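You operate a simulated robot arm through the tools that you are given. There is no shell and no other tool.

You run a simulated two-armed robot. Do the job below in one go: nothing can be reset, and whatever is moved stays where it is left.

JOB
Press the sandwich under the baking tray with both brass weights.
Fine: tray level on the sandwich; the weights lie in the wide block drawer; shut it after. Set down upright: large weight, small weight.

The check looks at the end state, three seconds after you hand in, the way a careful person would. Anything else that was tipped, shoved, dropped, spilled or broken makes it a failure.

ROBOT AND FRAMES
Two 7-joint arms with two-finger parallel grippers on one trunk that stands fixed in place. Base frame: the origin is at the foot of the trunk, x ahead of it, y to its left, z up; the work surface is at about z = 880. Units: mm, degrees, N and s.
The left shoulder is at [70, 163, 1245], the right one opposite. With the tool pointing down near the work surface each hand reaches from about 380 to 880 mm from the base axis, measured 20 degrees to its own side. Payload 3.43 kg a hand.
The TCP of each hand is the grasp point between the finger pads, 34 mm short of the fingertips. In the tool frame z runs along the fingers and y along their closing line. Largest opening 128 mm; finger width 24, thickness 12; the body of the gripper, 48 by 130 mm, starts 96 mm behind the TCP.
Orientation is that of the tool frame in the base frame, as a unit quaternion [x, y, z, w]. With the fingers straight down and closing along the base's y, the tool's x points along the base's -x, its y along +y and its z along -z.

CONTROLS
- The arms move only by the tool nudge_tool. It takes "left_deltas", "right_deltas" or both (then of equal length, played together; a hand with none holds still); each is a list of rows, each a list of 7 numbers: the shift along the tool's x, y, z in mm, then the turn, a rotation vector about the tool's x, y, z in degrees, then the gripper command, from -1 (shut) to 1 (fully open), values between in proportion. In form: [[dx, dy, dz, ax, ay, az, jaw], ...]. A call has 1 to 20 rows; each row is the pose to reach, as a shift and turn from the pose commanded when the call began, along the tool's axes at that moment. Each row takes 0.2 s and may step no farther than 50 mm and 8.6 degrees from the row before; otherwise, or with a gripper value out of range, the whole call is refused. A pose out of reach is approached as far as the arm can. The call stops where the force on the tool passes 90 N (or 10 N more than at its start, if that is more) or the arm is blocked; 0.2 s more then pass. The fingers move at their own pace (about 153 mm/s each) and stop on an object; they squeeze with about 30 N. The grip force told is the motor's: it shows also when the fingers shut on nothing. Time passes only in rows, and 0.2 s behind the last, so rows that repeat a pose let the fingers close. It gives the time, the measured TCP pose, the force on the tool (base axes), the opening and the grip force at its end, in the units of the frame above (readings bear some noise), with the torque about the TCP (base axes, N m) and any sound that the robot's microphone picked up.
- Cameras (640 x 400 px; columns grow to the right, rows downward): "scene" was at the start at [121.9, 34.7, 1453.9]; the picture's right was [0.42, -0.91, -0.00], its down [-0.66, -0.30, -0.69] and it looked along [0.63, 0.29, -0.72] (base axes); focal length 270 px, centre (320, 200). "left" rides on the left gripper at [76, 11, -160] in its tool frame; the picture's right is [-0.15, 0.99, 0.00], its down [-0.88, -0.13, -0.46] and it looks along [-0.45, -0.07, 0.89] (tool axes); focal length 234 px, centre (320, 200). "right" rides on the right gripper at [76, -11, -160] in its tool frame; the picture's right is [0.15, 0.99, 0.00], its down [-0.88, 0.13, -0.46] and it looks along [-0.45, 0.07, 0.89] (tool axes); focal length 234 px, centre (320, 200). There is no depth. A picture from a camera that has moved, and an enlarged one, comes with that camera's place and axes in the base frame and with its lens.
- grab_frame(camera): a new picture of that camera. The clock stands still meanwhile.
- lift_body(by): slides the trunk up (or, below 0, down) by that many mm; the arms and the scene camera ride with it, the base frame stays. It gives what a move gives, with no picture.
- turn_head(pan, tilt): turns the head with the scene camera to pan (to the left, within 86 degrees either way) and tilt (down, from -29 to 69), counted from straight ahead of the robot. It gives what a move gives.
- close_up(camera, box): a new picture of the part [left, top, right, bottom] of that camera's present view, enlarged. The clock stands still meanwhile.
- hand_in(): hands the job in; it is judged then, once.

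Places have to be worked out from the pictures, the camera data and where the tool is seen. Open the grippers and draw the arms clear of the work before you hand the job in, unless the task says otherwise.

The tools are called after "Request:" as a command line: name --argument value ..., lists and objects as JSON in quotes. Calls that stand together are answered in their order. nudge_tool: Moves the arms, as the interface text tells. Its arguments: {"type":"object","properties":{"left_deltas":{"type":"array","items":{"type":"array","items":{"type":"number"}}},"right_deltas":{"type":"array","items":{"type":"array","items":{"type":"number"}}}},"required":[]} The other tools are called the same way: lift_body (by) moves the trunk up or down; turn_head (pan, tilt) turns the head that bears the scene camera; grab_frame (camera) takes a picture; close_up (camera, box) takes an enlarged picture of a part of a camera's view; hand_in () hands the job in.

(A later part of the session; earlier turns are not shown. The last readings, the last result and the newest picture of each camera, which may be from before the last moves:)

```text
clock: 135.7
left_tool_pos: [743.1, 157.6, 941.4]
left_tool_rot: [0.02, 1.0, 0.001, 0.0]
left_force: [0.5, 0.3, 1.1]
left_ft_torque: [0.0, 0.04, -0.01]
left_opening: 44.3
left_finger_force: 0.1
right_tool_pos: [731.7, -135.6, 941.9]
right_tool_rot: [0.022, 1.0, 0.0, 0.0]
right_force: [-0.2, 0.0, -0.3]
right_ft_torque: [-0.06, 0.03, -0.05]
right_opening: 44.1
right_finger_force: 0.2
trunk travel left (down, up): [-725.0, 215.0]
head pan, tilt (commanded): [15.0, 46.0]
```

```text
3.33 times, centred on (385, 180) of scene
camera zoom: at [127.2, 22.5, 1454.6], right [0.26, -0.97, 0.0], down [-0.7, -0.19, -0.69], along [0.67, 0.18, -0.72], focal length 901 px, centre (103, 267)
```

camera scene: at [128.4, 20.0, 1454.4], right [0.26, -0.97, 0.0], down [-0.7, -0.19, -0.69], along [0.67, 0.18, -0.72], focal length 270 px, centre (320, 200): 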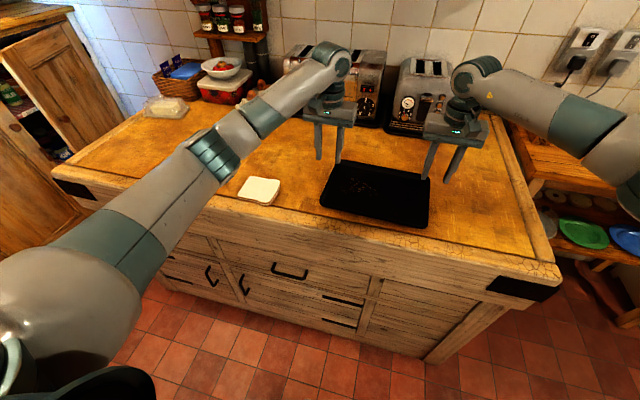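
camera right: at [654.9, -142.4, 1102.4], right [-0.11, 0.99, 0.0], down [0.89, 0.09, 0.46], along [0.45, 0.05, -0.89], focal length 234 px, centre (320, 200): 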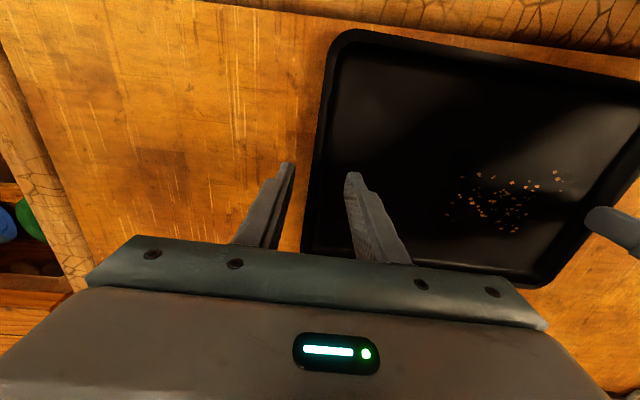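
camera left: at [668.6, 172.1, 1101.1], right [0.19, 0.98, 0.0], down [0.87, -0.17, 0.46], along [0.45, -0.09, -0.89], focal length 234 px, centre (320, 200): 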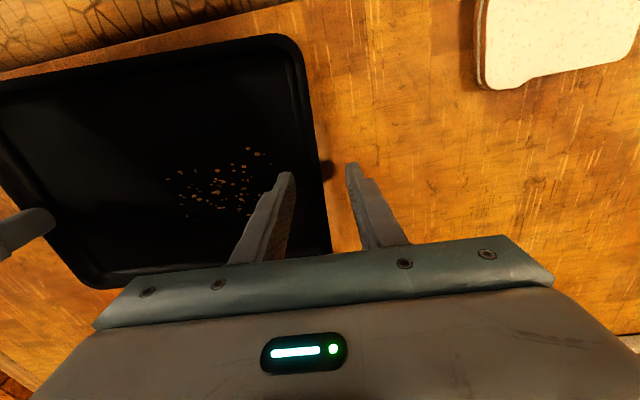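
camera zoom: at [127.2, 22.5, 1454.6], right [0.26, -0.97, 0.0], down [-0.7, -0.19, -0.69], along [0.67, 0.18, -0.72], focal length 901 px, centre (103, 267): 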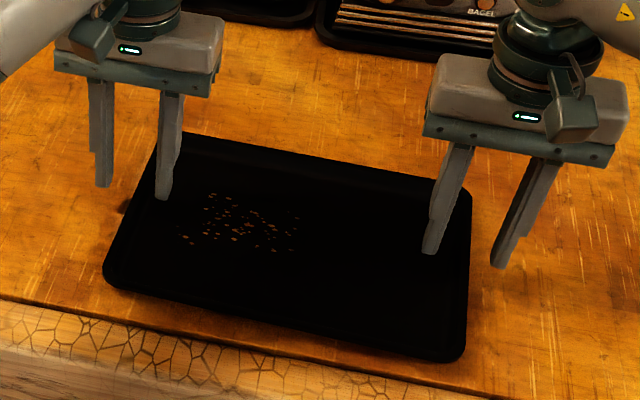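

The scene view and the hand view disagree a little about where the left rim is. I zoom in closely on both ends before descending.

Request:
close_up --camera "scene" --box '[300, 140, 380, 190]'

Request:
close_up --camera "scene" --box '[390, 150, 470, 200]'

Request:
close_up --camera "left" --box '[240, 120, 400, 220]'

Request:
close_up --camera "right" --box '[240, 120, 400, 220]'

```text
8.00 times, centred on (340, 165) of scene
camera zoom: at [127.2, 22.5, 1454.6], right [0.26, -0.97, 0.0], down [-0.7, -0.19, -0.69], along [0.67, 0.18, -0.72], focal length 2163 px, centre (160, 480)
```

zoom: 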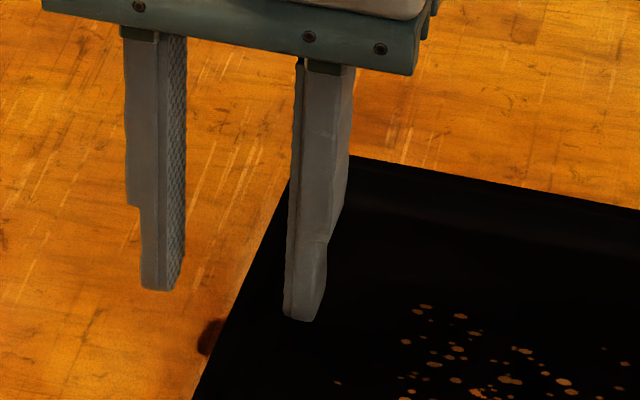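

```text
8.00 times, centred on (430, 175) of scene
camera zoom: at [127.2, 22.5, 1454.6], right [0.26, -0.97, 0.0], down [-0.7, -0.19, -0.69], along [0.67, 0.18, -0.72], focal length 2163 px, centre (-560, 400)
```

zoom: 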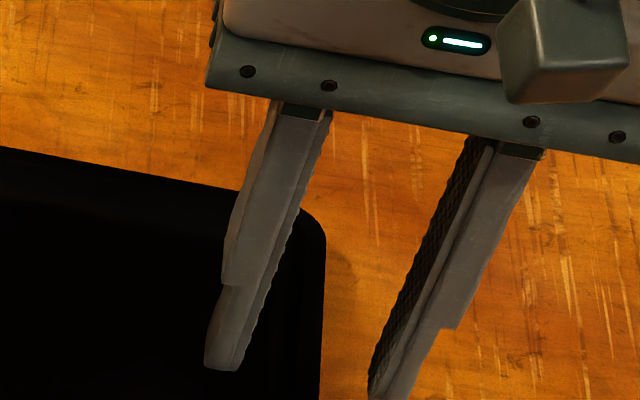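

```text
4.00 times, centred on (320, 170) of left
camera zoom: at [668.6, 172.1, 1101.1], right [0.19, 0.98, 0.0], down [0.87, -0.17, 0.46], along [0.45, -0.09, -0.89], focal length 937 px, centre (320, 320)
```

zoom: 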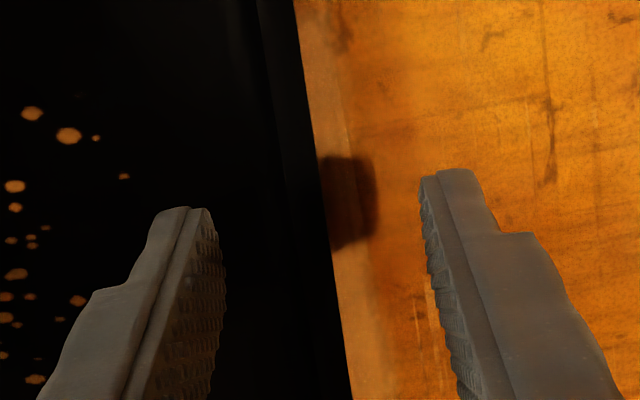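

```text
4.00 times, centred on (320, 170) of right
camera zoom: at [654.9, -142.4, 1102.4], right [-0.11, 0.99, 0.0], down [0.89, 0.09, 0.46], along [0.45, 0.05, -0.89], focal length 937 px, centre (320, 320)
```

zoom: 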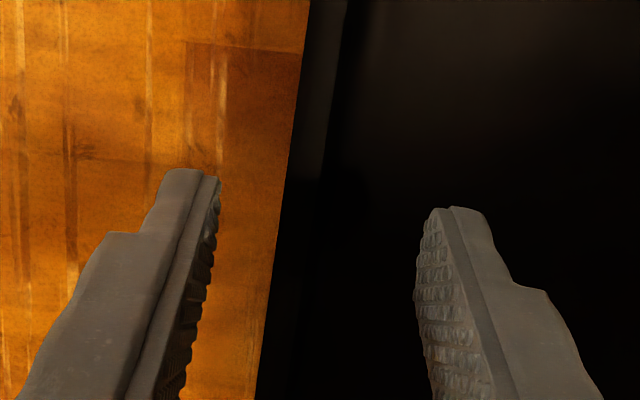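

Both views agree: rims are well inside the grippers; lip centres are at y≈152 (left) and ≈−138 (right). I centre on them and descend to z≈921.

Request:
nudge_tool --left_deltas '[[0, -4, 7, 0, 0, 0, -0.31], [0, -4, 14, 0, 0, 0, -0.31], [0, -4, 20, 0, 0, 0, -0.31]]' --right_deltas '[[0, -2.5, 7, 0, 0, 0, -0.31], [0, -2.5, 14, 0, 0, 0, -0.31], [0, -2.5, 20, 0, 0, 0, -0.31]]'

Request:
close_up --camera "left" --box '[240, 120, 400, 220]'

Request:
close_up --camera "right" --box '[240, 120, 400, 220]'

```text
clock: 136.5
left_tool_pos: [741.7, 151.8, 921.4]
left_tool_rot: [0.021, 1.0, 0.0, 0.002]
left_force: [-0.4, -0.2, 0.0]
left_ft_torque: [-0.02, 0.01, 0.0]
left_opening: 44.2
left_finger_force: 0.1
right_tool_pos: [731.4, -138.0, 921.9]
right_tool_rot: [0.022, 1.0, 0.0, -0.001]
right_force: [0.1, 0.6, 0.1]
right_ft_torque: [-0.01, 0.0, -0.01]
right_opening: 44.2
right_finger_force: 0.0
trunk travel left (down, up): [-725.0, 215.0]
head pan, tilt (commanded): [15.0, 46.0]
```

```text
4.00 times, centred on (320, 170) of left
camera zoom: at [668.3, 167.3, 1081.7], right [0.19, 0.98, 0.0], down [0.87, -0.17, 0.46], along [0.45, -0.09, -0.89], focal length 937 px, centre (320, 320)
```

zoom: 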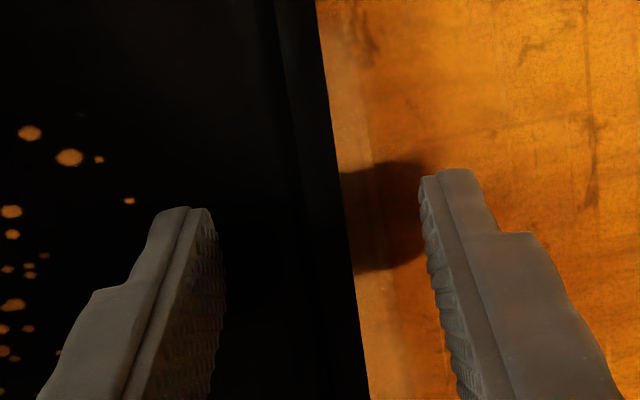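

```text
4.00 times, centred on (320, 170) of right
camera zoom: at [654.9, -145.5, 1082.8], right [-0.1, 0.99, 0.0], down [0.89, 0.09, 0.46], along [0.45, 0.05, -0.89], focal length 937 px, centre (320, 320)
```

zoom: 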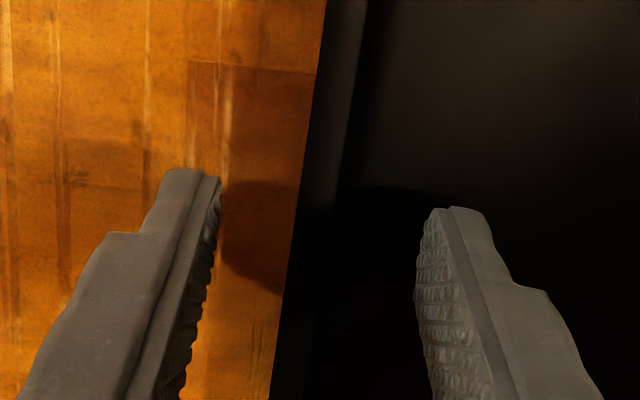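

No contact yet. I go 3 mm lower for a good bite on the rim.

Request:
nudge_tool --left_deltas '[[0, 0, 1.5, 0, 0, 0, -0.31], [0, 0, 3, 0, 0, 0, -0.31]]' --right_deltas '[[0, 0, 1.5, 0, 0, 0, -0.31], [0, 0, 3, 0, 0, 0, -0.31]]'

```text
clock: 137.1
left_tool_pos: [741.4, 152.7, 918.9]
left_tool_rot: [0.02, 1.0, 0.0, 0.0]
left_force: [0.6, -0.9, -0.6]
left_ft_torque: [-0.01, -0.03, 0.0]
left_opening: 44.3
left_finger_force: 0.1
right_tool_pos: [731.8, -138.1, 919.9]
right_tool_rot: [0.021, 1.0, 0.0, -0.001]
right_force: [0.0, -0.3, -0.6]
right_ft_torque: [-0.01, -0.03, 0.03]
right_opening: 44.0
right_finger_force: 0.2
trunk travel left (down, up): [-725.0, 215.0]
head pan, tilt (commanded): [15.0, 46.0]
```

Still free. I close both grippers on the rims together.

Request:
nudge_tool --left_deltas '[[0, 0, 0, 0, 0, 0, -0.5], [0, 0, 0, 0, 0, 0, -0.7], [0, 0, 0, 0, 0, 0, -1], [0, 0, 0, 0, 0, 0, -1], [0, 0, 0, 0, 0, 0, -1]]' --right_deltas '[[0, 0, 0, 0, 0, 0, -0.5], [0, 0, 0, 0, 0, 0, -0.7], [0, 0, 0, 0, 0, 0, -1], [0, 0, 0, 0, 0, 0, -1], [0, 0, 0, 0, 0, 0, -1]]'

Request:
close_up --camera "left" --box '[240, 120, 400, 220]'

Request:
close_up --camera "right" --box '[240, 120, 400, 220]'

Request:
close_up --camera "scene" --box '[290, 120, 480, 240]'

```text
clock: 138.3
left_tool_pos: [742.3, 149.4, 918.2]
left_tool_rot: [0.023, 1.0, -0.001, 0.0]
left_force: [-3.5, -26.7, 0.1]
left_ft_torque: [-1.11, 0.19, -0.24]
left_opening: 5.2
left_finger_force: 30.2
right_tool_pos: [730.6, -134.7, 920.1]
right_tool_rot: [0.018, 1.0, 0.002, 0.001]
right_force: [3.4, 26.4, -0.7]
right_ft_torque: [1.08, -0.35, -0.42]
right_opening: 5.2
right_finger_force: 29.8
trunk travel left (down, up): [-725.0, 215.0]
head pan, tilt (commanded): [15.0, 46.0]
```

```text
4.00 times, centred on (320, 170) of left
camera zoom: at [668.3, 165.4, 1078.6], right [0.19, 0.98, 0.0], down [0.87, -0.17, 0.46], along [0.45, -0.09, -0.89], focal length 937 px, centre (320, 320)
```

zoom: 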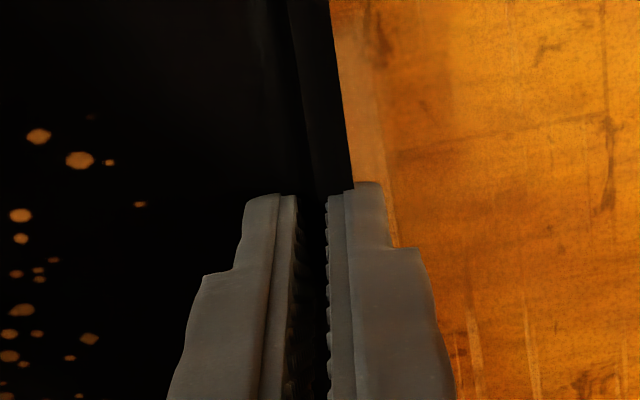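

```text
4.00 times, centred on (320, 170) of right
camera zoom: at [654.7, -143.8, 1080.2], right [-0.11, 0.99, 0.0], down [0.88, 0.09, 0.46], along [0.45, 0.05, -0.89], focal length 937 px, centre (320, 320)
```

zoom: 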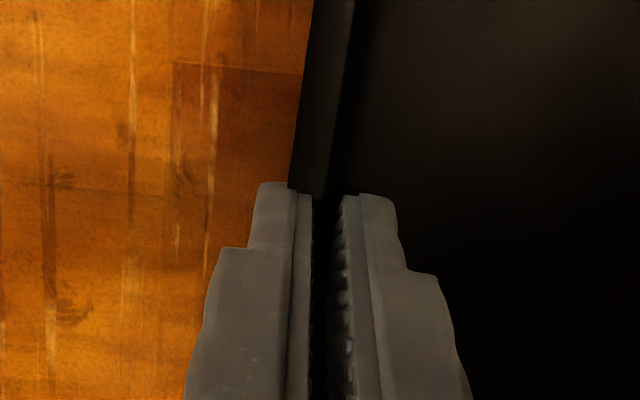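

```text
3.33 times, centred on (385, 180) of scene
camera zoom: at [127.1, 21.9, 1454.5], right [0.26, -0.97, 0.0], down [-0.7, -0.19, -0.69], along [0.67, 0.18, -0.72], focal length 901 px, centre (103, 267)
```

zoom: 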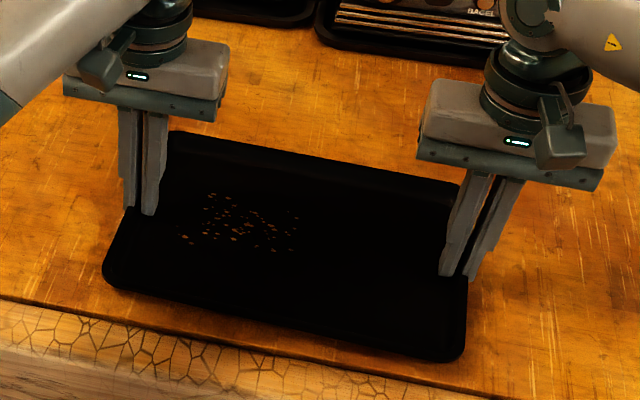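

Both rims are gripped (5.2 mm wall each); the hands pull against each other by 26 N, so I bring each 3 mm inward to relax that.

Request:
nudge_tool --left_deltas '[[0, -1.5, 0, 0, 0, 0, -1], [0, -3, 0, 0, 0, 0, -1]]' --right_deltas '[[0, 1.5, 0, 0, 0, 0, -1], [0, 3, 0, 0, 0, 0, -1]]'

```text
clock: 138.9
left_tool_pos: [742.4, 149.3, 919.4]
left_tool_rot: [0.02, 1.0, 0.0, 0.0]
left_force: [-3.1, -19.9, -0.2]
left_ft_torque: [-0.98, -0.19, -0.32]
left_opening: 5.3
left_finger_force: 30.1
right_tool_pos: [730.4, -135.3, 919.4]
right_tool_rot: [0.021, 1.0, 0.0, -0.001]
right_force: [1.7, 20.0, 3.7]
right_ft_torque: [0.98, 0.47, -0.24]
right_opening: 5.0
right_finger_force: 29.7
trunk travel left (down, up): [-725.0, 215.0]
head pan, tilt (commanded): [15.0, 46.0]
```

Request:
nudge_tool --left_deltas '[[0, -1, 0, 0, 0, 0, -1], [0, -2, 0, 0, 0, 0, -1], [0, -2, 0, 0, 0, 0, -1]]' --right_deltas '[[0, 1, 0, 0, 0, 0, -1], [0, 2, 0, 0, 0, 0, -1], [0, 2, 0, 0, 0, 0, -1]]'

```text
clock: 139.7
left_tool_pos: [742.0, 149.2, 919.7]
left_tool_rot: [0.019, 1.0, 0.002, 0.0]
left_force: [-2.3, -0.6, 0.3]
left_ft_torque: [-0.38, 0.25, -0.52]
left_opening: 5.2
left_finger_force: 29.8
right_tool_pos: [731.5, -134.6, 919.8]
right_tool_rot: [0.023, 1.0, -0.001, 0.0]
right_force: [-0.1, 1.7, 5.8]
right_ft_torque: [0.45, 0.46, -0.29]
right_opening: 5.1
right_finger_force: 29.9
trunk travel left (down, up): [-725.0, 215.0]
head pan, tilt (commanded): [15.0, 46.0]
```

The internal force is gone. I lift the tray straight up 15 mm with both hands and check.

Request:
nudge_tool --left_deltas '[[0, 0, -3, 0, 0, 0, -1], [0, 0, -7, 0, 0, 0, -1], [0, 0, -11, 0, 0, 0, -1], [0, 0, -15, 0, 0, 0, -1]]' --right_deltas '[[0, 0, -3, 0, 0, 0, -1], [0, 0, -7, 0, 0, 0, -1], [0, 0, -11, 0, 0, 0, -1], [0, 0, -15, 0, 0, 0, -1]]'

Request:
grab_frame --camera "scene"

Request:
grab_frame --camera "left"

```text
clock: 140.7
left_tool_pos: [742.3, 149.3, 933.1]
left_tool_rot: [0.019, 1.0, 0.001, -0.001]
left_force: [-3.4, 14.2, -1.7]
left_ft_torque: [0.03, 0.27, -0.58]
left_opening: 5.2
left_finger_force: 30.1
right_tool_pos: [731.2, -135.2, 933.2]
right_tool_rot: [0.022, 1.0, -0.001, -0.001]
right_force: [2.8, -14.3, -2.1]
right_ft_torque: [-0.03, -0.23, -0.5]
right_opening: 5.1
right_finger_force: 29.0
trunk travel left (down, up): [-725.0, 215.0]
head pan, tilt (commanded): [15.0, 46.0]
```

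```text
taken
camera scene: at [127.3, 22.0, 1454.5], right [0.26, -0.97, 0.0], down [-0.7, -0.19, -0.69], along [0.67, 0.18, -0.72], focal length 270 px, centre (320, 200)
```

scene: 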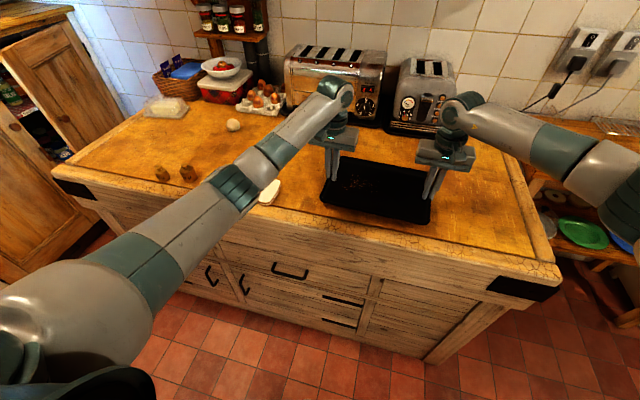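

```text
taken
camera left: at [668.8, 163.6, 1093.3], right [0.18, 0.98, 0.0], down [0.88, -0.17, 0.45], along [0.45, -0.08, -0.89], focal length 234 px, centre (320, 200)
```

left: 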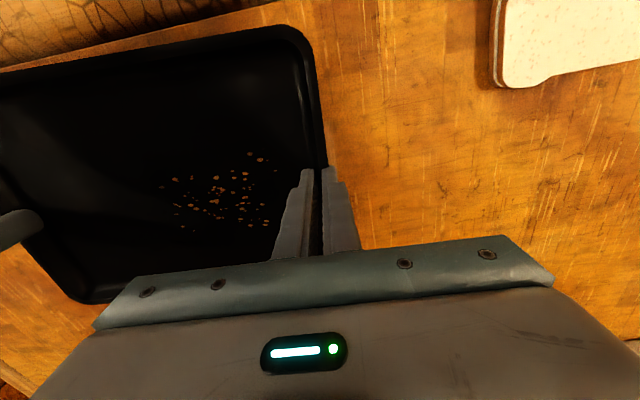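

The tray comes up evenly (about 2 N on each hand). I lift it a further 55 mm, easing the slight inward squeeze.

Request:
nudge_tool --left_deltas '[[0, 0.5, -10, 0, 0, 0, -1], [0, 1, -22, 0, 0, 0, -1], [0, 1, -34, 0, 0, 0, -1], [0, 1, -46, 0, 0, 0, -1], [0, 1, -55, 0, 0, 0, -1]]' --right_deltas '[[0, -0.5, -10, 0, 0, 0, -1], [0, -1, -22, 0, 0, 0, -1], [0, -1, -34, 0, 0, 0, -1], [0, -1, -46, 0, 0, 0, -1], [0, -1, -55, 0, 0, 0, -1]]'

Request:
grab_frame --camera "scene"

Request:
grab_frame --camera "right"

```text
clock: 141.9
left_tool_pos: [742.5, 148.9, 990.5]
left_tool_rot: [0.02, 1.0, 0.001, 0.0]
left_force: [-2.4, 24.3, -2.2]
left_ft_torque: [0.3, 0.02, -0.59]
left_opening: 5.2
left_finger_force: 30.2
right_tool_pos: [730.8, -134.2, 988.7]
right_tool_rot: [0.022, 1.0, -0.001, 0.0]
right_force: [2.5, -24.5, -2.6]
right_ft_torque: [-0.29, 0.01, -0.55]
right_opening: 5.0
right_finger_force: 30.1
trunk travel left (down, up): [-725.0, 215.0]
head pan, tilt (commanded): [15.0, 46.0]
```

```text
taken
camera scene: at [127.1, 22.1, 1454.5], right [0.26, -0.97, 0.0], down [-0.7, -0.19, -0.69], along [0.67, 0.18, -0.72], focal length 270 px, centre (320, 200)
```

scene: 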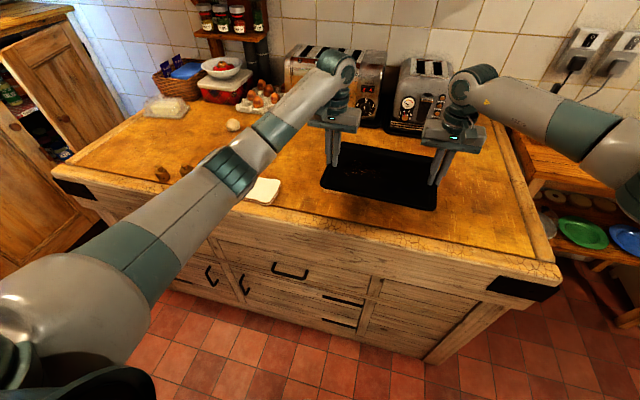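

```text
taken
camera right: at [655.3, -142.2, 1149.4], right [-0.1, 0.99, 0.0], down [0.89, 0.09, 0.46], along [0.45, 0.05, -0.89], focal length 234 px, centre (320, 200)
```

right: 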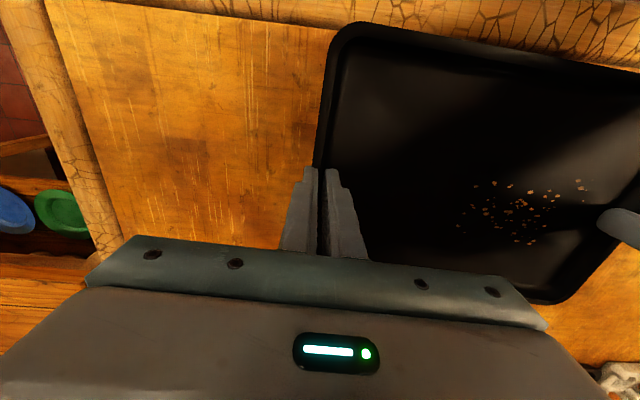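

The tray is level and clear. The squeeze has grown to 24 N, so I move the hands outward slightly to relax it.

Request:
nudge_tool --left_deltas '[[0, 1, 0, 0, 0, 0, -1], [0, 2, 0, 0, 0, 0, -1], [0, 2, 0, 0, 0, 0, -1]]' --right_deltas '[[0, -1, 0, 0, 0, 0, -1], [0, -2, 0, 0, 0, 0, -1], [0, -2, 0, 0, 0, 0, -1]]'

```text
clock: 142.7
left_tool_pos: [742.5, 148.5, 989.4]
left_tool_rot: [0.021, 1.0, -0.001, 0.001]
left_force: [-3.7, 13.1, -2.3]
left_ft_torque: [-0.02, 0.15, -0.49]
left_opening: 5.0
left_finger_force: 30.1
right_tool_pos: [731.0, -135.0, 988.0]
right_tool_rot: [0.02, 1.0, 0.001, 0.0]
right_force: [3.9, -13.6, -2.7]
right_ft_torque: [0.01, -0.13, -0.52]
right_opening: 4.8
right_finger_force: 29.8
trunk travel left (down, up): [-725.0, 215.0]
head pan, tilt (commanded): [15.0, 46.0]
```

Request:
nudge_tool --left_deltas '[[0, 1, 0, 0, 0, 0, -1], [0, 2, 0, 0, 0, 0, -1], [0, 2, 0, 0, 0, 0, -1]]' --right_deltas '[[0, -1, 0, 0, 0, 0, -1], [0, -2, 0, 0, 0, 0, -1], [0, -2, 0, 0, 0, 0, -1]]'

```text
clock: 143.5
left_tool_pos: [743.0, 150.6, 988.5]
left_tool_rot: [0.023, 1.0, -0.002, 0.001]
left_force: [-3.8, -13.6, -2.5]
left_ft_torque: [-0.75, 0.4, -0.37]
left_opening: 5.3
left_finger_force: 29.7
right_tool_pos: [730.3, -134.9, 988.9]
right_tool_rot: [0.019, 1.0, 0.003, 0.0]
right_force: [3.0, 13.6, -2.3]
right_ft_torque: [0.72, -0.44, -0.54]
right_opening: 5.1
right_finger_force: 30.2
trunk travel left (down, up): [-725.0, 215.0]
head pan, tilt (commanded): [15.0, 46.0]
```

That's about neutral (I'll take 1 mm back). Now I carry the tray level, both hands together, to the sandwich: −96 mm in x and +334 mm in y, slowly.

Request:
nudge_tool --left_deltas '[[3, 8, 0, 0, 0, 0, -1], [9, 26, 0, 0, 0, 0, -1], [16, 46, 0, 0, 0, 0, -1], [23, 67, 0, 0, 0, 0, -1], [30, 88, 0, 0, 0, 0, -1], [37, 109, 0, 0, 0, 0, -1], [44, 130, 0, 0, 0, 0, -1], [51, 151, 0, 0, 0, 0, -1], [58, 172, 0, 0, 0, 0, -1]]' --right_deltas '[[3, 10, 0, 0, 0, 0, -1], [9, 28, 0, 0, 0, 0, -1], [16, 48, 0, 0, 0, 0, -1], [23, 69, 0, 0, 0, 0, -1], [30, 90, 0, 0, 0, 0, -1], [37, 111, 0, 0, 0, 0, -1], [44, 132, 0, 0, 0, 0, -1], [51, 153, 0, 0, 0, 0, -1], [58, 174, 0, 0, 0, 0, -1]]'

Request:
grab_frame --camera "scene"

```text
clock: 145.5
left_tool_pos: [691.1, 326.4, 988.2]
left_tool_rot: [0.023, 1.0, -0.003, -0.001]
left_force: [-2.5, -32.0, -1.7]
left_ft_torque: [-1.34, -0.46, -0.05]
left_opening: 5.2
left_finger_force: 29.8
right_tool_pos: [680.4, 41.8, 991.7]
right_tool_rot: [0.021, 1.0, 0.002, -0.001]
right_force: [1.6, 33.2, -2.3]
right_ft_torque: [1.28, 0.42, -0.19]
right_opening: 5.2
right_finger_force: 30.1
trunk travel left (down, up): [-725.0, 215.0]
head pan, tilt (commanded): [15.0, 46.0]
```

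```text
taken
camera scene: at [126.8, 24.4, 1454.5], right [0.26, -0.97, 0.0], down [-0.7, -0.19, -0.69], along [0.67, 0.18, -0.72], focal length 270 px, centre (320, 200)
```

scene: 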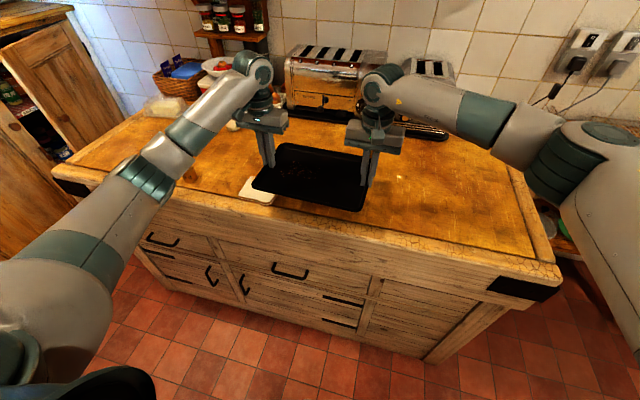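

There's a 32 N pull between the hands now, so I bring them 2 mm inward each while continuing the second half of the move.

Request:
nudge_tool --left_deltas '[[0, -2, 0, 0, 0, 0, -1], [3, 7, 0, 0, 0, 0, -1], [10, 25, -1, 0, 0, 0, -1], [17, 46, -1, 0, 0, 0, -1], [24, 67, -1, 0, 0, 0, -1], [31, 88, -1, 0, 0, 0, -1], [38, 109, -1, 0, 0, 0, -1]]' --right_deltas '[[0, 2, 0, 0, 0, 0, -1], [3, 11, 0, 0, 0, 0, -1], [10, 29, 1, 0, 0, 0, -1], [17, 50, 1, 0, 0, 0, -1], [24, 71, 1, 0, 0, 0, -1], [31, 92, 1, 0, 0, 0, -1], [38, 113, 1, 0, 0, 0, -1]]'

Request:
grab_frame --camera "scene"

```text
clock: 147.1
left_tool_pos: [657.8, 438.3, 988.6]
left_tool_rot: [0.022, 1.0, -0.001, 0.0]
left_force: [-1.1, -12.8, -2.7]
left_ft_torque: [-0.74, 0.41, -0.38]
left_opening: 5.1
left_finger_force: 30.4
right_tool_pos: [646.0, 154.5, 987.9]
right_tool_rot: [0.021, 1.0, -0.001, 0.0]
right_force: [1.8, 13.0, -2.1]
right_ft_torque: [0.69, -0.42, 0.22]
right_opening: 4.8
right_finger_force: 30.6
trunk travel left (down, up): [-725.0, 215.0]
head pan, tilt (commanded): [15.0, 46.0]
```

```text
taken
camera scene: at [126.6, 24.5, 1454.5], right [0.26, -0.97, 0.0], down [-0.69, -0.19, -0.69], along [0.67, 0.18, -0.72], focal length 270 px, centre (320, 200)
```

scene: 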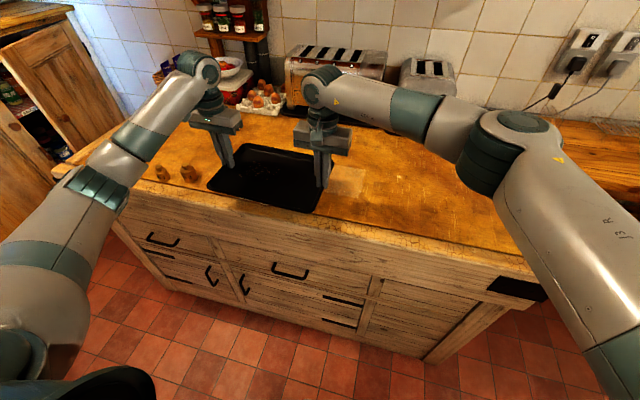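

Nearly there; the tray is level. I make the last 46 mm to centre it over the sandwich.

Request:
nudge_tool --left_deltas '[[3, 10, 0, 0, 0, 0, -1], [6, 22, 0, 0, 0, 0, -1], [9.5, 34, 0, 0, 0, 0, -1], [12.8, 44.5, 0, 0, 0, 0, -1], [12.8, 44.5, 0, 0, 0, 0, -1]]' --right_deltas '[[3, 11, 0, 0, 0, 0, -1], [6, 23, 0, 0, 0, 0, -1], [9.5, 35, 0, 0, 0, 0, -1], [12.8, 45.7, 0, 0, 0, 0, -1], [12.8, 45.7, 0, 0, 0, 0, -1]]'

Request:
grab_frame --camera "scene"

Request:
grab_frame --camera "left"

```text
clock: 148.3
left_tool_pos: [646.8, 482.8, 990.4]
left_tool_rot: [0.02, 1.0, 0.0, -0.001]
left_force: [-2.2, -2.6, -1.8]
left_ft_torque: [-0.5, -0.12, -0.33]
left_opening: 5.0
left_finger_force: 30.1
right_tool_pos: [638.0, 197.5, 987.4]
right_tool_rot: [0.022, 1.0, 0.0, 0.001]
right_force: [1.1, 3.7, -2.5]
right_ft_torque: [0.46, 0.1, -0.21]
right_opening: 5.2
right_finger_force: 30.1
trunk travel left (down, up): [-725.0, 215.0]
head pan, tilt (commanded): [15.0, 46.0]
```

```text
taken
camera scene: at [127.7, 21.8, 1454.5], right [0.26, -0.97, 0.0], down [-0.7, -0.19, -0.69], along [0.67, 0.18, -0.72], focal length 270 px, centre (320, 200)
```

scene: 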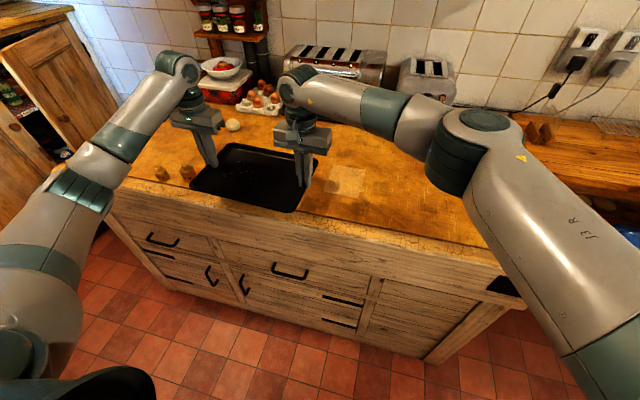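

```text
taken
camera left: at [573.5, 497.6, 1149.7], right [0.19, 0.98, 0.0], down [0.87, -0.17, 0.46], along [0.45, -0.08, -0.89], focal length 234 px, centre (320, 200)
```

left: 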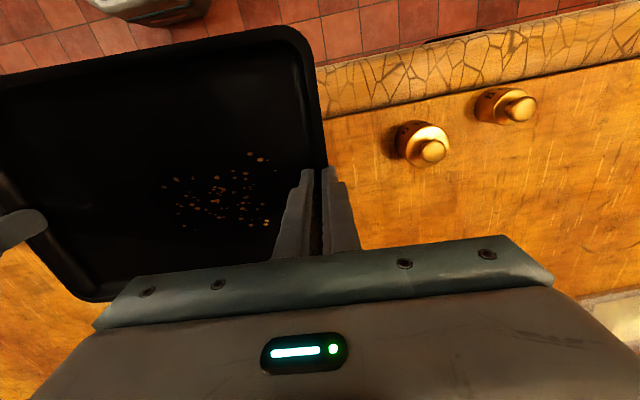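

The tray centre is over the sandwich within about 2 mm. I lower both hands together by 40 mm, levelling the 2 mm difference.

Request:
nudge_tool --left_deltas '[[0, 0, 8, 0, 0, 0, -1], [0, 0, 17, 0, 0, 0, -1], [0, 0, 26, 0, 0, 0, -1], [0, 0, 34, 0, 0, 0, -1], [0, 0, 41, 0, 0, 0, -1]]' --right_deltas '[[0, 0, 7, 0, 0, 0, -1], [0, 0, 15, 0, 0, 0, -1], [0, 0, 24, 0, 0, 0, -1], [0, 0, 32, 0, 0, 0, -1], [0, 0, 39, 0, 0, 0, -1]]'

Request:
close_up --camera "scene" --box '[160, 110, 360, 235]'

```text
clock: 149.5
left_tool_pos: [647.2, 483.0, 947.6]
left_tool_rot: [0.02, 1.0, 0.0, -0.001]
left_force: [-3.9, 6.3, -2.5]
left_ft_torque: [-0.22, 0.09, -0.45]
left_opening: 5.2
left_finger_force: 29.8
right_tool_pos: [638.0, 199.3, 948.9]
right_tool_rot: [0.021, 1.0, -0.002, -0.001]
right_force: [3.3, -5.8, -1.7]
right_ft_torque: [0.15, -0.07, -0.43]
right_opening: 4.8
right_finger_force: 30.2
trunk travel left (down, up): [-725.0, 215.0]
head pan, tilt (commanded): [15.0, 46.0]
```

```text
3.20 times, centred on (260, 172) of scene
camera zoom: at [127.5, 22.6, 1454.5], right [0.26, -0.97, 0.0], down [-0.7, -0.19, -0.69], along [0.67, 0.18, -0.72], focal length 865 px, centre (512, 288)
```

zoom: 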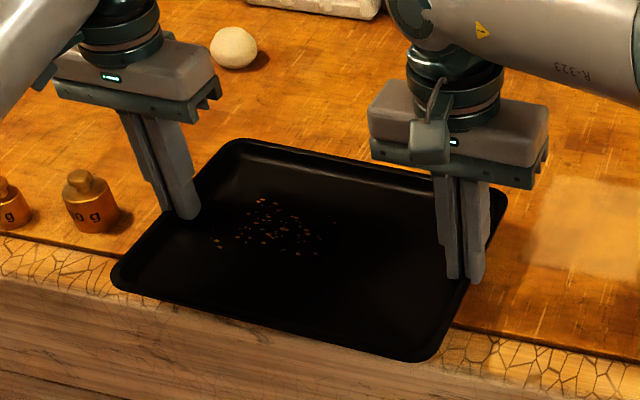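

Clear of contact still. I creep down in 2 mm steps watching the vertical forces.

Request:
nudge_tool --left_deltas '[[0, 0, 1.5, 0, 0, 0, -1], [0, 0, 3, 0, 0, 0, -1]]' --right_deltas '[[0, 0, 1.5, 0, 0, 0, -1], [0, 0, 3, 0, 0, 0, -1]]'

Request:
nudge_tool --left_deltas '[[0, 0, 1, 0, 0, 0, -1], [0, 0, 2, 0, 0, 0, -1]]' --right_deltas '[[0, 0, 1, 0, 0, 0, -1], [0, 0, 2, 0, 0, 0, -1]]'

```text
clock: 150.1
left_tool_pos: [648.2, 482.3, 945.5]
left_tool_rot: [0.021, 1.0, 0.0, 0.0]
left_force: [-3.9, 7.7, -2.1]
left_ft_torque: [-0.14, 0.09, -0.48]
left_opening: 5.3
left_finger_force: 29.9
right_tool_pos: [637.1, 198.8, 946.3]
right_tool_rot: [0.02, 1.0, -0.001, 0.0]
right_force: [2.0, -8.0, -2.0]
right_ft_torque: [0.14, -0.11, -0.4]
right_opening: 4.9
right_finger_force: 30.0
trunk travel left (down, up): [-725.0, 215.0]
head pan, tilt (commanded): [15.0, 46.0]
```

```text
clock: 150.7
left_tool_pos: [647.7, 481.8, 943.6]
left_tool_rot: [0.02, 1.0, 0.0, 0.0]
left_force: [-3.2, 10.7, -2.3]
left_ft_torque: [-0.1, 0.06, -0.51]
left_opening: 5.1
left_finger_force: 29.4
right_tool_pos: [636.1, 199.5, 944.6]
right_tool_rot: [0.021, 1.0, -0.001, 0.0]
right_force: [3.1, -11.2, -1.7]
right_ft_torque: [0.04, -0.06, -0.48]
right_opening: 4.8
right_finger_force: 29.6
trunk travel left (down, up): [-725.0, 215.0]
head pan, tilt (commanded): [15.0, 46.0]
```

Request:
nudge_tool --left_deltas '[[0, 0, 1, 0, 0, 0, -1], [0, 0, 2, 0, 0, 0, -1]]' --right_deltas '[[0, 0, 1, 0, 0, 0, -1], [0, 0, 2, 0, 0, 0, -1]]'

Request:
nudge_tool --left_deltas '[[0, 0, 1, 0, 0, 0, -1], [0, 0, 2, 0, 0, 0, -1]]' --right_deltas '[[0, 0, 1, 0, 0, 0, -1], [0, 0, 2, 0, 0, 0, -1]]'

```text
clock: 151.3
left_tool_pos: [646.2, 482.3, 941.0]
left_tool_rot: [0.02, 1.0, 0.0, 0.0]
left_force: [-3.4, 14.1, -2.0]
left_ft_torque: [0.02, 0.06, -0.52]
left_opening: 5.1
left_finger_force: 30.2
right_tool_pos: [636.4, 197.7, 941.7]
right_tool_rot: [0.021, 1.0, -0.001, 0.0]
right_force: [3.9, -14.5, -2.7]
right_ft_torque: [-0.02, -0.07, -0.5]
right_opening: 4.9
right_finger_force: 30.1
trunk travel left (down, up): [-725.0, 215.0]
head pan, tilt (commanded): [15.0, 46.0]
```

```text
clock: 151.9
left_tool_pos: [647.6, 483.5, 939.7]
left_tool_rot: [0.02, 1.0, 0.0, -0.001]
left_force: [-3.1, 16.2, -2.0]
left_ft_torque: [0.02, 0.05, -0.47]
left_opening: 5.1
left_finger_force: 30.1
right_tool_pos: [636.2, 198.8, 939.9]
right_tool_rot: [0.02, 1.0, 0.0, 0.0]
right_force: [2.8, -14.8, -1.7]
right_ft_torque: [-0.09, -0.03, -0.47]
right_opening: 4.6
right_finger_force: 30.1
trunk travel left (down, up): [-725.0, 215.0]
head pan, tilt (commanded): [15.0, 46.0]
```

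Request:
nudge_tool --left_deltas '[[0, 0.5, 0.7, 0, 0, 0, -1], [0, 1, 1.5, 0, 0, 0, -1]]' --right_deltas '[[0, -0.5, 0.7, 0, 0, 0, -1], [0, -1, 1.5, 0, 0, 0, -1]]'

Request:
nudge_tool --left_deltas '[[0, 0, 0.7, 0, 0, 0, -1], [0, 0, 1.5, 0, 0, 0, -1]]' --right_deltas '[[0, 0, 0.7, 0, 0, 0, -1], [0, 0, 1.5, 0, 0, 0, -1]]'

```text
clock: 152.5
left_tool_pos: [648.3, 482.5, 938.5]
left_tool_rot: [0.021, 1.0, -0.001, -0.001]
left_force: [-2.5, 10.8, -2.2]
left_ft_torque: [-0.04, 0.33, -0.5]
left_opening: 5.2
left_finger_force: 30.5
right_tool_pos: [636.3, 199.2, 939.2]
right_tool_rot: [0.02, 1.0, 0.0, 0.001]
right_force: [3.4, -10.2, -0.9]
right_ft_torque: [0.03, -0.31, -0.51]
right_opening: 4.7
right_finger_force: 29.5
trunk travel left (down, up): [-725.0, 215.0]
head pan, tilt (commanded): [15.0, 46.0]
```

```text
clock: 153.1
left_tool_pos: [647.7, 482.3, 937.6]
left_tool_rot: [0.021, 1.0, -0.001, 0.002]
left_force: [-2.4, 6.6, 2.8]
left_ft_torque: [-0.17, 0.49, -0.53]
left_opening: 5.2
left_finger_force: 30.0
right_tool_pos: [636.5, 198.7, 937.5]
right_tool_rot: [0.021, 1.0, 0.0, 0.0]
right_force: [5.7, -5.4, 3.1]
right_ft_torque: [0.24, -0.42, -0.52]
right_opening: 4.7
right_finger_force: 29.6
trunk travel left (down, up): [-725.0, 215.0]
head pan, tilt (commanded): [15.0, 46.0]
```

Both hands feel support now (+5 N each): the tray rests on the sandwich. I ease up slightly and open both grippers together.

Request:
nudge_tool --left_deltas '[[0, 0.4, -0.6, 0, 0, 0, -1], [0, 0.4, -0.6, 0, 0, 0, -0.8], [0, 0.4, -0.6, 0, 0, 0, -0.55], [0, 0.4, -0.6, 0, 0, 0, -0.35], [0, 0.4, -0.6, 0, 0, 0, -0.35]]' --right_deltas '[[0, -0.4, -0.6, 0, 0, 0, -1], [0, -0.4, -0.6, 0, 0, 0, -0.8], [0, -0.4, -0.6, 0, 0, 0, -0.55], [0, -0.4, -0.6, 0, 0, 0, -0.35], [0, -0.4, -0.6, 0, 0, 0, -0.35]]'

Request:
close_up --camera "scene" --box '[160, 110, 360, 235]'

Request:
close_up --camera "left" --box '[240, 120, 400, 220]'

Request:
close_up --camera "right" --box '[240, 120, 400, 220]'

```text
clock: 154.3
left_tool_pos: [647.4, 483.6, 938.0]
left_tool_rot: [0.022, 1.0, 0.0, -0.001]
left_force: [-0.6, -0.4, 0.1]
left_ft_torque: [0.03, -0.02, 0.02]
left_opening: 41.5
left_finger_force: 0.0
right_tool_pos: [635.0, 197.2, 938.0]
right_tool_rot: [0.021, 1.0, 0.0, 0.0]
right_force: [0.4, 0.6, -0.6]
right_ft_torque: [-0.01, 0.0, -0.03]
right_opening: 41.5
right_finger_force: 0.1
trunk travel left (down, up): [-725.0, 215.0]
head pan, tilt (commanded): [15.0, 46.0]
```

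```text
3.20 times, centred on (260, 172) of scene
camera zoom: at [126.7, 22.2, 1454.6], right [0.26, -0.97, 0.0], down [-0.69, -0.19, -0.69], along [0.67, 0.18, -0.72], focal length 865 px, centre (512, 288)
```

zoom: 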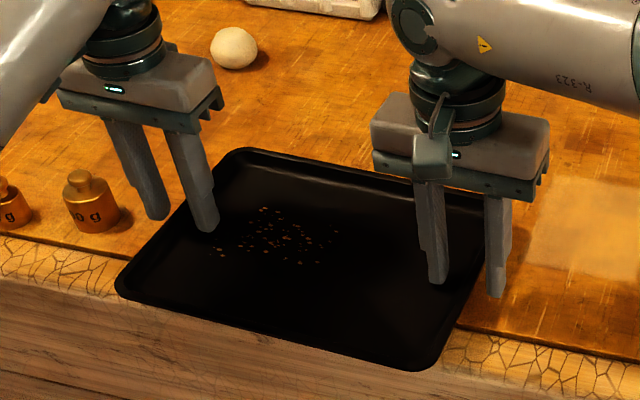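

```text
4.00 times, centred on (320, 170) of left
camera zoom: at [573.3, 498.8, 1097.4], right [0.19, 0.98, 0.0], down [0.87, -0.17, 0.46], along [0.45, -0.09, -0.89], focal length 937 px, centre (320, 320)
```

zoom: 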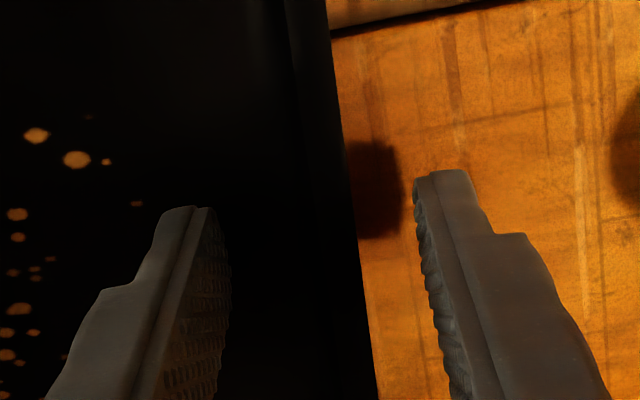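

```text
4.00 times, centred on (320, 170) of right
camera zoom: at [559.7, 190.0, 1098.5], right [-0.1, 0.99, 0.0], down [0.89, 0.09, 0.46], along [0.45, 0.05, -0.89], focal length 937 px, centre (320, 320)
```

zoom: 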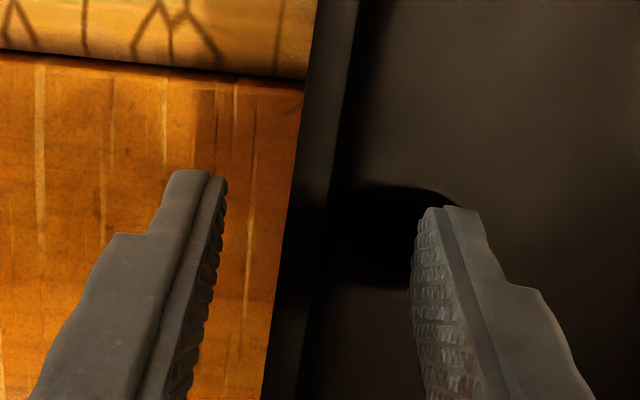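

Both fingers are free and the tray stayed put. I raise both hands straight up 80 mm and look at the tray's attitude.

Request:
nudge_tool --left_deltas '[[0, 0, -10, 0, 0, 0, -0.35], [0, 0, -30, 0, 0, 0, -0.35], [0, 0, -55, 0, 0, 0, -0.35], [0, 0, -80, 0, 0, 0, -0.35]]' --right_deltas '[[0, 0, -10, 0, 0, 0, -0.35], [0, 0, -30, 0, 0, 0, -0.35], [0, 0, -55, 0, 0, 0, -0.35], [0, 0, -80, 0, 0, 0, -0.35]]'

Request:
grab_frame --camera "scene"

Request:
grab_frame --camera "right"

Request:
grab_frame --camera "left"

```text
clock: 155.3
left_tool_pos: [647.2, 482.1, 1018.7]
left_tool_rot: [0.02, 1.0, 0.0, 0.0]
left_force: [-0.1, -0.5, 0.9]
left_ft_torque: [-0.01, -0.06, -0.01]
left_opening: 41.5
left_finger_force: 0.0
right_tool_pos: [635.5, 197.3, 1017.9]
right_tool_rot: [0.021, 1.0, 0.0, 0.001]
right_force: [-0.1, -0.2, 0.4]
right_ft_torque: [0.02, -0.01, 0.01]
right_opening: 41.7
right_finger_force: 0.1
trunk travel left (down, up): [-725.0, 215.0]
head pan, tilt (commanded): [15.0, 46.0]
```

```text
taken
camera scene: at [125.7, 21.7, 1454.6], right [0.26, -0.97, 0.0], down [-0.69, -0.19, -0.69], along [0.67, 0.18, -0.72], focal length 270 px, centre (320, 200)
```

scene: 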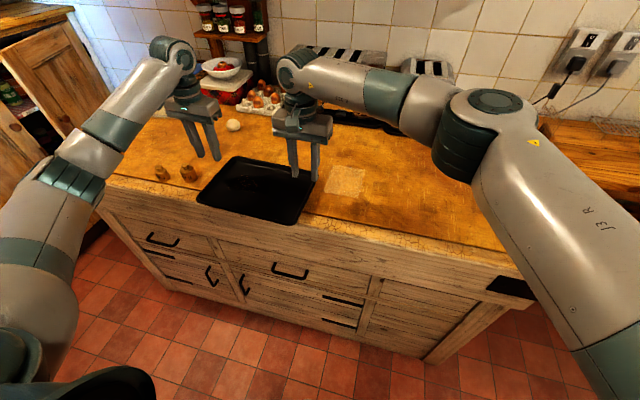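

```text
taken
camera right: at [559.1, 189.6, 1179.1], right [-0.1, 0.99, 0.0], down [0.88, 0.09, 0.46], along [0.45, 0.05, -0.89], focal length 234 px, centre (320, 200)
```

right: 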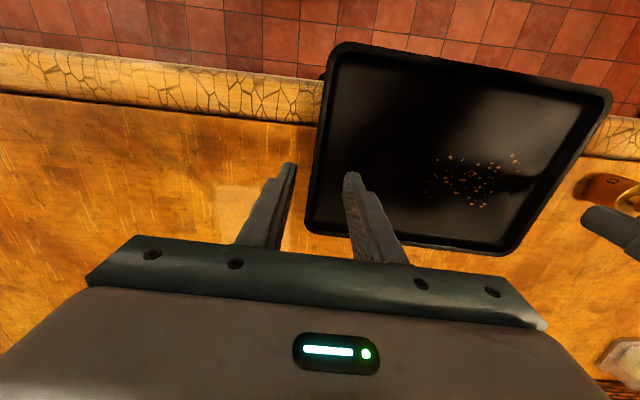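

```text
taken
camera left: at [572.4, 498.3, 1177.9], right [0.19, 0.98, 0.0], down [0.87, -0.17, 0.46], along [0.45, -0.08, -0.89], focal length 234 px, centre (320, 200)
```

left: 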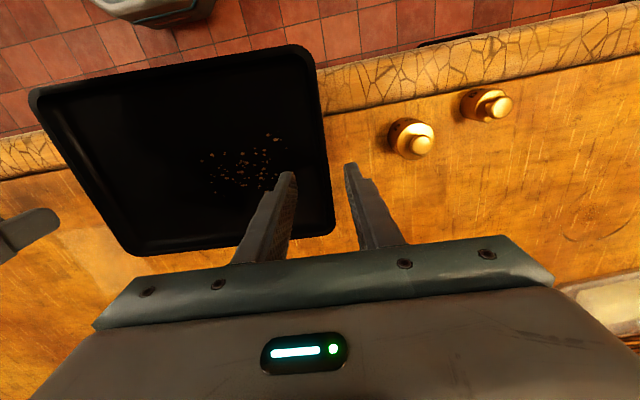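

The tray sits centred at about (640, 338) and appears level. Measured from the hand camera, the weights stand at (651, 589) and (629, 670). I retreat the right hand and bring the left hand above the large weight.

Request:
nudge_tool --left_deltas '[[0, 10, -15, 0, 0, -0.8, -0.2], [0, 40, -30, 0, 0, -1.6, 0], [-2, 75, -30, 0, 0, -2.4, 0], [-4, 107, -30, 0, 0, -2.4, 0], [-4, 107, -30, 0, 0, -2.4, 0], [-4, 107, -30, 0, 0, -2.4, 0], [-4, 107, -30, 0, 0, -2.4, 0], [-4, 107, -30, 0, 0, -2.4, 0], [-4, 107, -30, 0, 0, -2.4, 0], [-4, 107, -30, 0, 0, -2.4, 0]]' --right_deltas '[[0, 0, -30, 0, 0, 0, -0.35], [0, -20, -60, 0, 0, 0, -0.35], [0, -60, -80, 0, 0, 0, -0.35], [0, -105, -90, 0, 0, 0, -0.35], [0, -150, -95, 0, 0, 0, -0.35], [5, -195, -100, 0, 0, 0, -0.35], [10, -240, -100, 0, 0, 0, -0.35], [20, -285, -100, 0, 0, 0, -0.35], [30, -330, -100, 0, 0, 0, -0.35], [40, -370, -100, 0, 0, 0, -0.35]]'

Request:
grab_frame --camera "left"

Request:
grab_frame --camera "scene"

```text
clock: 157.5
left_tool_pos: [653.3, 589.8, 1050.4]
left_tool_rot: [-0.001, 1.0, 0.001, 0.002]
left_force: [0.0, 0.1, 0.1]
left_ft_torque: [0.02, -0.02, 0.02]
left_opening: 63.7
left_finger_force: 0.1
right_tool_pos: [580.4, -172.8, 1118.7]
right_tool_rot: [0.02, 1.0, 0.001, 0.001]
right_force: [-0.7, -0.6, 0.3]
right_ft_torque: [0.02, 0.03, 0.02]
right_opening: 41.3
right_finger_force: 0.1
trunk travel left (down, up): [-725.0, 215.0]
head pan, tilt (commanded): [15.0, 46.0]
```

```text
taken
camera left: at [579.1, 600.5, 1209.0], right [0.15, 0.99, 0.0], down [0.88, -0.13, 0.46], along [0.45, -0.06, -0.89], focal length 234 px, centre (320, 200)
```

left: 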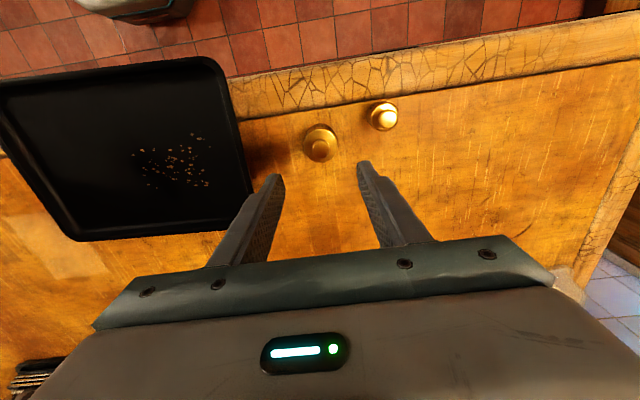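

```text
taken
camera scene: at [126.0, 20.1, 1454.7], right [0.26, -0.97, 0.0], down [-0.69, -0.19, -0.7], along [0.67, 0.18, -0.72], focal length 270 px, centre (320, 200)
```

scene: 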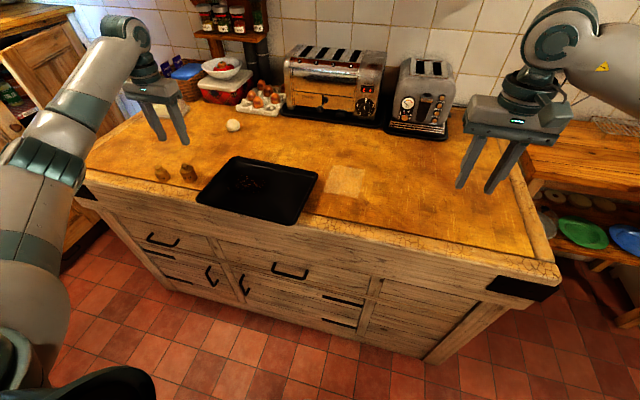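

The large weight lies right on the tool axis. I descend straight over it with 64 mm opening.

Request:
nudge_tool --left_deltas '[[1, 0.5, 35, 0, 0, 0, 0], [2, 1, 70, 0, 0, 0, 0], [2, 1, 100, 0, 0, 0, 0], [2, 1, 120, 0, 0, 0, 0], [2, 1, 132, 0, 0, 0, 0]]'

Request:
close_up --camera "left" --box '[220, 110, 420, 235]'

```text
clock: 158.7
left_tool_pos: [653.4, 590.3, 916.1]
left_tool_rot: [-0.001, 1.0, 0.0, 0.0]
left_force: [0.0, -0.2, 0.7]
left_ft_torque: [0.01, 0.0, -0.03]
left_opening: 63.7
left_finger_force: 0.1
right_tool_pos: [582.3, -169.9, 1118.2]
right_tool_rot: [0.021, 1.0, 0.0, 0.0]
right_force: [0.1, -0.4, 0.3]
right_ft_torque: [0.02, -0.01, 0.01]
right_opening: 41.4
right_finger_force: 0.0
trunk travel left (down, up): [-725.0, 215.0]
head pan, tilt (commanded): [15.0, 46.0]
```

```text
3.20 times, centred on (320, 172) of left
camera zoom: at [578.6, 603.2, 1075.5], right [0.15, 0.99, 0.0], down [0.88, -0.13, 0.46], along [0.45, -0.07, -0.89], focal length 749 px, centre (320, 288)
```

zoom: 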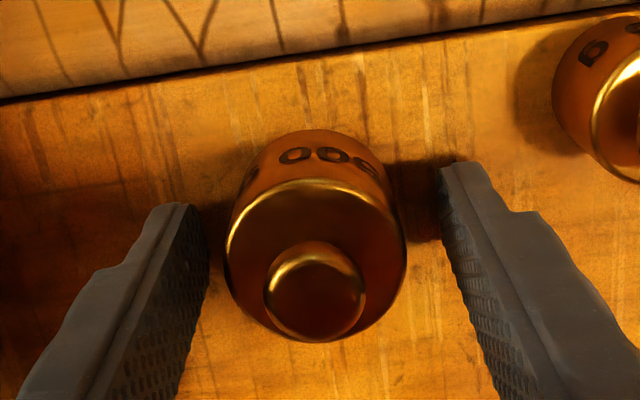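

Slightly off-centre by 4 mm in x; I correct and then close on the weight.

Request:
nudge_tool --left_deltas '[[4, -1, 0, 0, 0, 0, 0], [4, -1, 0, 0, 0, 0, -0.2], [4, -1, 0, 0, 0, 0, -0.4], [4, -1, 0, 0, 0, 0, -1], [4, -1, 0, 0, 0, 0, -1]]'

Request:
close_up --camera "left" --box '[220, 110, 420, 235]'

```text
clock: 159.9
left_tool_pos: [648.9, 589.7, 916.0]
left_tool_rot: [-0.001, 1.0, 0.001, 0.0]
left_force: [-1.8, 0.3, -0.8]
left_ft_torque: [0.06, 0.08, 0.01]
left_opening: 42.4
left_finger_force: 29.4
right_tool_pos: [581.6, -170.3, 1117.6]
right_tool_rot: [0.022, 1.0, -0.001, 0.0]
right_force: [0.0, -1.0, -0.3]
right_ft_torque: [0.01, 0.04, -0.01]
right_opening: 41.7
right_finger_force: 0.0
trunk travel left (down, up): [-725.0, 215.0]
head pan, tilt (commanded): [15.0, 46.0]
```

```text
3.20 times, centred on (320, 172) of left
camera zoom: at [574.6, 602.2, 1075.2], right [0.15, 0.99, 0.0], down [0.88, -0.13, 0.46], along [0.45, -0.07, -0.89], focal length 749 px, centre (320, 288)
```

zoom: 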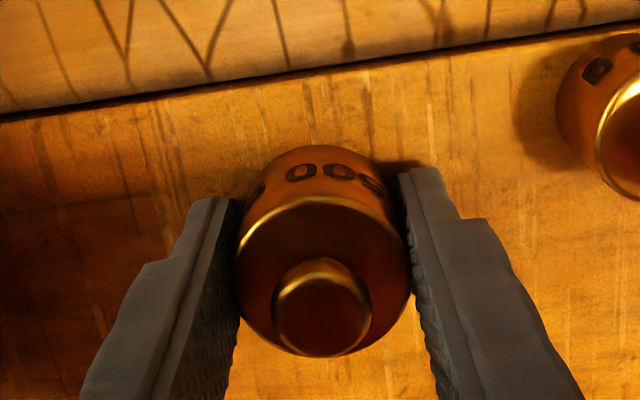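

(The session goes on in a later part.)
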